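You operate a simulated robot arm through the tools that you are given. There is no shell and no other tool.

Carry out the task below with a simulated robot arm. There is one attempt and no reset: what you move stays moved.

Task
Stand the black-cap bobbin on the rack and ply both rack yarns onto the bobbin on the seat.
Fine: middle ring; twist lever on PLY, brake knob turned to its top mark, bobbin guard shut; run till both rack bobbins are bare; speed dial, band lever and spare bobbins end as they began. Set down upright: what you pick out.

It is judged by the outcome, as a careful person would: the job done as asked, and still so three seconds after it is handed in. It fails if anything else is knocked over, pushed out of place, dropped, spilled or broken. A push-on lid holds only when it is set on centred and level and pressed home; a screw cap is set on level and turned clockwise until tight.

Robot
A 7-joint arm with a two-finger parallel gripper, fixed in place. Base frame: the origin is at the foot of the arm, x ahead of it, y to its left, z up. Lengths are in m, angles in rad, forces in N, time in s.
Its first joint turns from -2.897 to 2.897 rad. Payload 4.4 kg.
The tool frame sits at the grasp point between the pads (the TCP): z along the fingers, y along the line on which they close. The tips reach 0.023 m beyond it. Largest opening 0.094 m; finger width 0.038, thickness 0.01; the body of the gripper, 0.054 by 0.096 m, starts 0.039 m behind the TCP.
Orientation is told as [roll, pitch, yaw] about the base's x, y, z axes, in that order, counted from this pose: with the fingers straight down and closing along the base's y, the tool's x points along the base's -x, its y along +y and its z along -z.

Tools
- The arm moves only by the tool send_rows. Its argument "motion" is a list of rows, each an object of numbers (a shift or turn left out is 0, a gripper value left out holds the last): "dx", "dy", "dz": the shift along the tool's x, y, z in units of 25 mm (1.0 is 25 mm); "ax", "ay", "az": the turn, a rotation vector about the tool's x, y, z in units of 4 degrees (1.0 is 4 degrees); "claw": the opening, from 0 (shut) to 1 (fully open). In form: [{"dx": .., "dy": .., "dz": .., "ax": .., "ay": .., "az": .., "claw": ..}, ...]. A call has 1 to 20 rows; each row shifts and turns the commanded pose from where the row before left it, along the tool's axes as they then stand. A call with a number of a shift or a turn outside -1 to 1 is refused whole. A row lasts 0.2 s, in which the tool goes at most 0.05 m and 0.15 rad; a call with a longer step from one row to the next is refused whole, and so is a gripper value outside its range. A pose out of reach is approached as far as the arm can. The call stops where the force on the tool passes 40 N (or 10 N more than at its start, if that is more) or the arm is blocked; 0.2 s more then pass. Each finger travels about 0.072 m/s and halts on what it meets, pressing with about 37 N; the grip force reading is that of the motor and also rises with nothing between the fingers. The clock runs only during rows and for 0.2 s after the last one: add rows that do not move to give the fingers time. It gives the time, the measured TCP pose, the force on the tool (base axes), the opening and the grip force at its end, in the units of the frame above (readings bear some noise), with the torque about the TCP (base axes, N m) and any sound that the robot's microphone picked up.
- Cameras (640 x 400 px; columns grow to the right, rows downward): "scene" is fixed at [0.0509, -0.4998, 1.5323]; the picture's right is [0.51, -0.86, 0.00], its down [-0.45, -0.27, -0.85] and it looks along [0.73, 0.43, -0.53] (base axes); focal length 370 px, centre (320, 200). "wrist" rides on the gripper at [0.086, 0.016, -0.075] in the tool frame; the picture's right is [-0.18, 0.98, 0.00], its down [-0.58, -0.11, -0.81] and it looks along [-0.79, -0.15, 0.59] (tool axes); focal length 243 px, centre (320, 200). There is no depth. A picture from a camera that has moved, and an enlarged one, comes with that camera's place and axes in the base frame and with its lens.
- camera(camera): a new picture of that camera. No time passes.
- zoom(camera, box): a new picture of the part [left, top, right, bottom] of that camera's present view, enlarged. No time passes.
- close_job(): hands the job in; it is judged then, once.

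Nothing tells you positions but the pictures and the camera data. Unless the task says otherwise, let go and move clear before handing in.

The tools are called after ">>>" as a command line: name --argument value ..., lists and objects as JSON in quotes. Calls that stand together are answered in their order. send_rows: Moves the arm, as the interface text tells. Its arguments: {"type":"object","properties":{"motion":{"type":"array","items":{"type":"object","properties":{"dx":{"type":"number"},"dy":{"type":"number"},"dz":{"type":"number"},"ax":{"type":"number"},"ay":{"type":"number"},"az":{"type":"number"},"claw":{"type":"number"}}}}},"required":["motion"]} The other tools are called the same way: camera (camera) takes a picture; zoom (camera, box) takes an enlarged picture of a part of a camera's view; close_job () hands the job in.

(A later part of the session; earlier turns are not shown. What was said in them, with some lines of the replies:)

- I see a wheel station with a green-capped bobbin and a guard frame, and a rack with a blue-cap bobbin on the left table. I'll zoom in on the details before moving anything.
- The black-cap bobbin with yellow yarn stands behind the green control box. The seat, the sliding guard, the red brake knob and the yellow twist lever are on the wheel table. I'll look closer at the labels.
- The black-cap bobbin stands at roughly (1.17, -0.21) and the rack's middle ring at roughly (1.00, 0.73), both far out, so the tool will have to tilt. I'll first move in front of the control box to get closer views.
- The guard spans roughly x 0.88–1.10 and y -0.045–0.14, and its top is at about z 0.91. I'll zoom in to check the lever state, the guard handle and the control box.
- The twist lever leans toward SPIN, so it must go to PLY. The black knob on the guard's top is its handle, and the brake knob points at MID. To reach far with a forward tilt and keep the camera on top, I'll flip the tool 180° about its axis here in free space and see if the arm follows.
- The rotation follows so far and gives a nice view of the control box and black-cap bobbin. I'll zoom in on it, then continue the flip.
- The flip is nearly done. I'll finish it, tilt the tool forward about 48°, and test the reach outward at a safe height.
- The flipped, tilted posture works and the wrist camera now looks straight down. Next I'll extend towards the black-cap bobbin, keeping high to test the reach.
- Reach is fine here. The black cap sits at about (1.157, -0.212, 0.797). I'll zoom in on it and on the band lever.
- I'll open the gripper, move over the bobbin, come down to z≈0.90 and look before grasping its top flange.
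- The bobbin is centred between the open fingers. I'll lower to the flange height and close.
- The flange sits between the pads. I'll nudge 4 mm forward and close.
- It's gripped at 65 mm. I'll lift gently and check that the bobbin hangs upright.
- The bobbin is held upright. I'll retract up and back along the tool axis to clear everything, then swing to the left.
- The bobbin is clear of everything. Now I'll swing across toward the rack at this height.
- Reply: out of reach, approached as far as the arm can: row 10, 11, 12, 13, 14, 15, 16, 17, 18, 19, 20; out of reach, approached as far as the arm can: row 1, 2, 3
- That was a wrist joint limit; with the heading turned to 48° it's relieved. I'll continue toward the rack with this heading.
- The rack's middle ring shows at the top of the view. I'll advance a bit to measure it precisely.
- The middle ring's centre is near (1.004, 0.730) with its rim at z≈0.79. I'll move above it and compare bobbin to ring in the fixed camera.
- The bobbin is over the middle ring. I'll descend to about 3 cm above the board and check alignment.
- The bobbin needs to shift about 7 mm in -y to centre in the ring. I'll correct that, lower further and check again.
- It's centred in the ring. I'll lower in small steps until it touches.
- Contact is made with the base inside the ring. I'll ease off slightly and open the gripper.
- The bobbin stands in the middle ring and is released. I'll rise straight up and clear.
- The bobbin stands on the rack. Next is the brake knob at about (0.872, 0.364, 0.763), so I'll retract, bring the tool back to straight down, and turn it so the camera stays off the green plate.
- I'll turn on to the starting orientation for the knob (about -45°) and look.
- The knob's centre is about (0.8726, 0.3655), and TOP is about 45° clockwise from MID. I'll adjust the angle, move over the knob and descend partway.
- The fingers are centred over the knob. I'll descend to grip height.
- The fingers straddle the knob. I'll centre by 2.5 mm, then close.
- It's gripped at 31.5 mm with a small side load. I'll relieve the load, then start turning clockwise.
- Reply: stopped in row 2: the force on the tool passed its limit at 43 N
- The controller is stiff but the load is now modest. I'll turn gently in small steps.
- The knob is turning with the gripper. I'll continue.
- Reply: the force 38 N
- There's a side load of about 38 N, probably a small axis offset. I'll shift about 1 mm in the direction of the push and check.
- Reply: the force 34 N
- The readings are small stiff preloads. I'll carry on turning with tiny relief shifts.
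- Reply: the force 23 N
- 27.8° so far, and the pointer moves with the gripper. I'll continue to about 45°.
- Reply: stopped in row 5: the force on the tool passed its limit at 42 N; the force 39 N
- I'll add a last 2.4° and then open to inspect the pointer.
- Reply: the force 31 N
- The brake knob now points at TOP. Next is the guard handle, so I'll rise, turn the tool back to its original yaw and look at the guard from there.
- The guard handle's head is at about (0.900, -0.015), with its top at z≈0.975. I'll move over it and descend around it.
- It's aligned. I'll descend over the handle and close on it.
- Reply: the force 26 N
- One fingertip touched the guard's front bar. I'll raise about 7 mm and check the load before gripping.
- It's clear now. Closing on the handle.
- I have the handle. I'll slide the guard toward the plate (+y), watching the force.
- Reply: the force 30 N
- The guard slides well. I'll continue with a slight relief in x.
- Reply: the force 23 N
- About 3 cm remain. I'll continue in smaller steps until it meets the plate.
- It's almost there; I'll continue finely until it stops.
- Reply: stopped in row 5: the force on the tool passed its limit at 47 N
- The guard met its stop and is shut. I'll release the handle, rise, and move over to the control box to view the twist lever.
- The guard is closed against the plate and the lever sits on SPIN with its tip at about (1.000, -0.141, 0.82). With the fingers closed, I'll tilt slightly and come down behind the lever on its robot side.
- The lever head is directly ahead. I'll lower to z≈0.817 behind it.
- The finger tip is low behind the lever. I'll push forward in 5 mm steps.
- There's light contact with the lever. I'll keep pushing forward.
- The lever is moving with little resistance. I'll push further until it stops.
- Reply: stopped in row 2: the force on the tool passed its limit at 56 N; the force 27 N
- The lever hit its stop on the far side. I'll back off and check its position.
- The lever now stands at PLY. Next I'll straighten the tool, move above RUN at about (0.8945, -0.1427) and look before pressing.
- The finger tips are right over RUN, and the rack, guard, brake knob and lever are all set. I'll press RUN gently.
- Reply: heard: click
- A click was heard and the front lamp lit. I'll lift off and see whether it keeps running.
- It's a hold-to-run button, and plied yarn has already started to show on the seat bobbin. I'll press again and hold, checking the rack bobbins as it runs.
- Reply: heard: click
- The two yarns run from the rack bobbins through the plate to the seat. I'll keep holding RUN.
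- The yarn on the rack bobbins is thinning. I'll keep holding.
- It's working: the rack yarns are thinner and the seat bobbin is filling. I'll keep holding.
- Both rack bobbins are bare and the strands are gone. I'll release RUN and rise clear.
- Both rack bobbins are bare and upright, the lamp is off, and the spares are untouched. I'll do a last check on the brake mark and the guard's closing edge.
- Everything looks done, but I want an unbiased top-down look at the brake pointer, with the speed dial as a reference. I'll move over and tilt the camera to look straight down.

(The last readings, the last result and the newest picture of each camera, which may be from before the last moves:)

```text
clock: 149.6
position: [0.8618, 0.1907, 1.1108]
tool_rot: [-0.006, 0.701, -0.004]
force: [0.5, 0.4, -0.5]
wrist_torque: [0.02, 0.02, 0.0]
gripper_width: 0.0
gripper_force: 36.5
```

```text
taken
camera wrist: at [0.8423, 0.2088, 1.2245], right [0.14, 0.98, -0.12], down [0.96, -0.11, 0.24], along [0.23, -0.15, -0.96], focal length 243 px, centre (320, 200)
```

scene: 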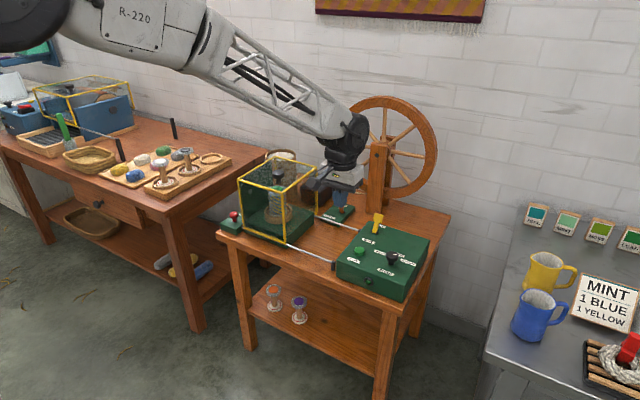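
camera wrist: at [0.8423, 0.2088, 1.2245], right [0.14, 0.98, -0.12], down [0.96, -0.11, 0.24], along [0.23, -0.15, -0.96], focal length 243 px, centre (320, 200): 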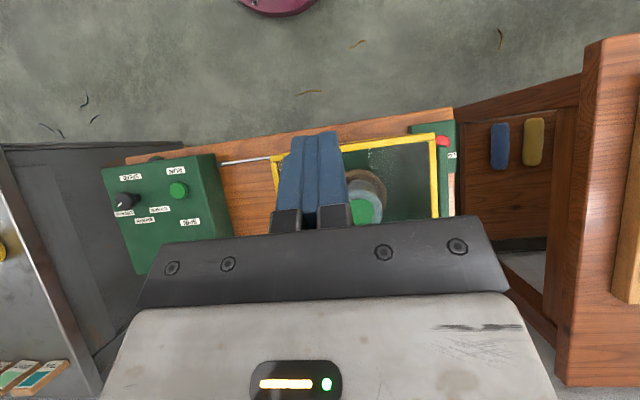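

The guard frame partly blocks this angle, so I'll shift to the other side of the knob.

>>> send_rows --motion '[{"dy": 1}, {"dy": 1}, {"dy": 1}, {"dy": 1}, {"dy": 1}, {"dy": 1}, {"dy": 1}, {"dy": 1}, {"dy": 1}, {"dy": 1}, {}]'

>>> camera --camera "wrist"

>>> zoom --camera "wrist" --box '[220, 100, 300, 170]'

```text
clock: 152.0
position: [0.8606, 0.4423, 1.1104]
tool_rot: [-0.005, 0.698, -0.003]
force: [-0.5, 0.2, 0.1]
wrist_torque: [0.0, -0.03, -0.05]
gripper_width: 0.0001
gripper_force: 37.2
```

```text
taken
camera wrist: at [0.8413, 0.4592, 1.2244], right [0.14, 0.98, -0.12], down [0.96, -0.11, 0.24], along [0.23, -0.15, -0.96], focal length 243 px, centre (320, 200)
```

wrist: 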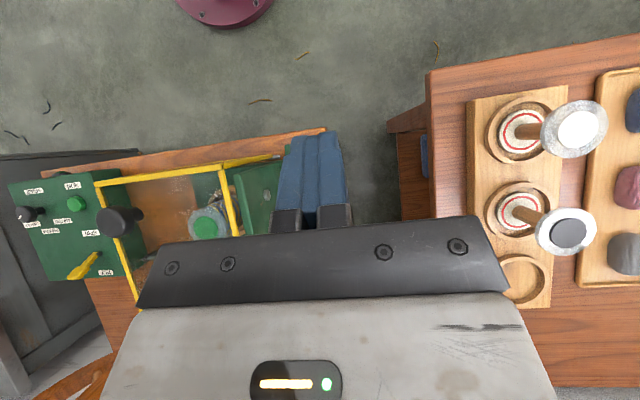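

```text
5.71 times, centred on (260, 135) of wrist
camera zoom: at [0.8413, 0.4592, 1.2244], right [0.14, 0.98, -0.12], down [0.96, -0.11, 0.24], along [0.23, -0.15, -0.96], focal length 1386 px, centre (663, 571)
```

zoom: 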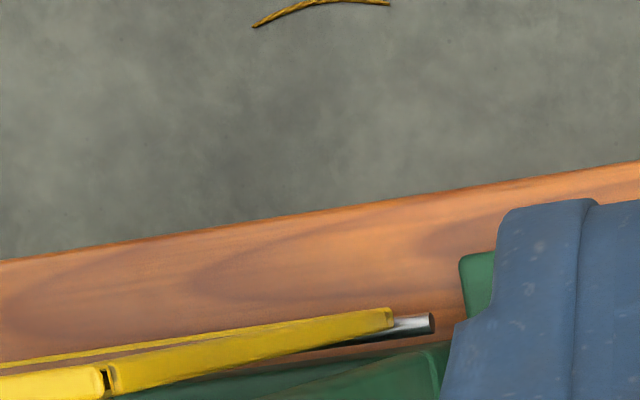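

The fingers hide it; I'll move 9 cm further out so the knob appears above the fingertips.

>>> send_rows --motion '[{"dx": -0.92, "dz": -0.77}, {"dx": -0.92, "dz": -0.77}, {"dx": -0.92, "dz": -0.77}, {}]'

>>> camera --camera "wrist"

>>> zoom --camera "wrist" --box '[270, 70, 340, 130]'

>>> zoom --camera "wrist" --box '[0, 110, 140, 230]'

```text
clock: 153.0
position: [0.9518, 0.441, 1.1097]
tool_rot: [-0.004, 0.698, -0.004]
force: [-0.3, 0.1, 0.7]
wrist_torque: [-0.01, -0.02, 0.01]
gripper_width: 0.0001
gripper_force: 37.0
```

```text
taken
camera wrist: at [0.9328, 0.4585, 1.223], right [0.14, 0.98, -0.12], down [0.96, -0.11, 0.24], along [0.23, -0.15, -0.96], focal length 243 px, centre (320, 200)
```

wrist: 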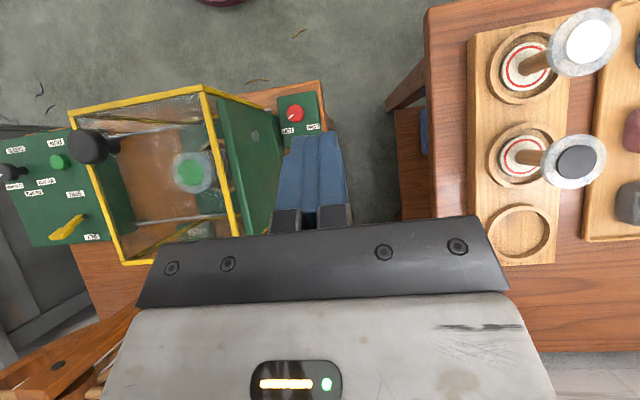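

```text
6.67 times, centred on (305, 100) of wrist
camera zoom: at [0.9328, 0.4585, 1.223], right [0.14, 0.98, -0.12], down [0.96, -0.11, 0.24], along [0.23, -0.15, -0.96], focal length 1618 px, centre (420, 867)
```

zoom: 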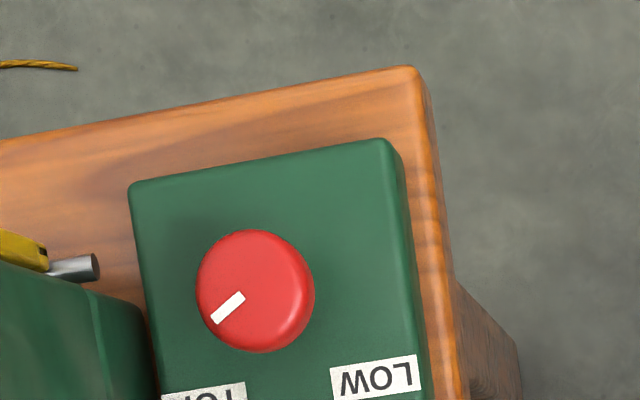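

```text
3.33 times, centred on (70, 170) of wrist
camera zoom: at [0.9328, 0.4585, 1.223], right [0.14, 0.98, -0.12], down [0.96, -0.11, 0.24], along [0.23, -0.15, -0.96], focal length 809 px, centre (1153, 300)
```

zoom: 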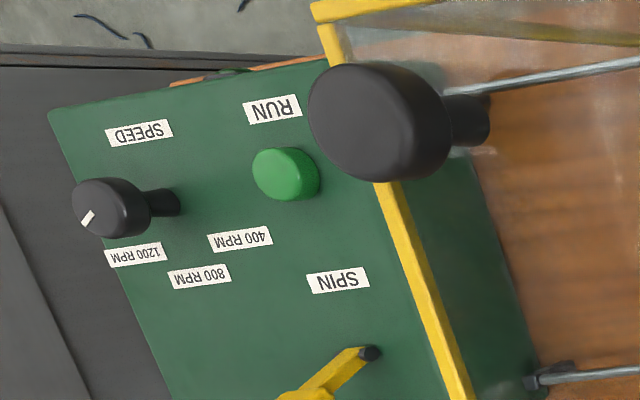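

From above, the brake pointer sits at about -60° toward TOP, the same angle the speed dial shows at its own end mark. The black-cap bobbin stands in the middle ring, both rack bobbins are bare, the lever is on PLY, and the guard is shut. The dial, band lever and spares are unchanged and the arm is clear, so I'm handing in.

>>> close_job

```text
The job is handed in.
```

I stood the black-cap bobbin upright in the rack's middle ring and plied both yarns onto the bobbin on the seat. I ran it until both rack bobbins were bare. The job is handed in; I don't have the judging result.

- **Twist lever:** it was on SPIN; it is now against its stop on PLY.
- **Brake knob:** I turned it from MID to TOP. A top-down view shows the pointer at about 60° toward TOP, which matches the speed dial's own end-mark angle.
- **Bobbin guard:** I slid it by its handle until it met its stop at the green plate.
- **RUN:** the button only runs while held, so I held it for about 11 seconds, plus a short first press. I released it once the strands were gone, and the lamp is off.
- **Unchanged:** I did not touch the speed dial, the band lever or the two spare bobbins.

While I was positioning over the guard handle, one fingertip pressed on the guard's front bar with about 24 N. I backed off straight away and saw no damage or shift.
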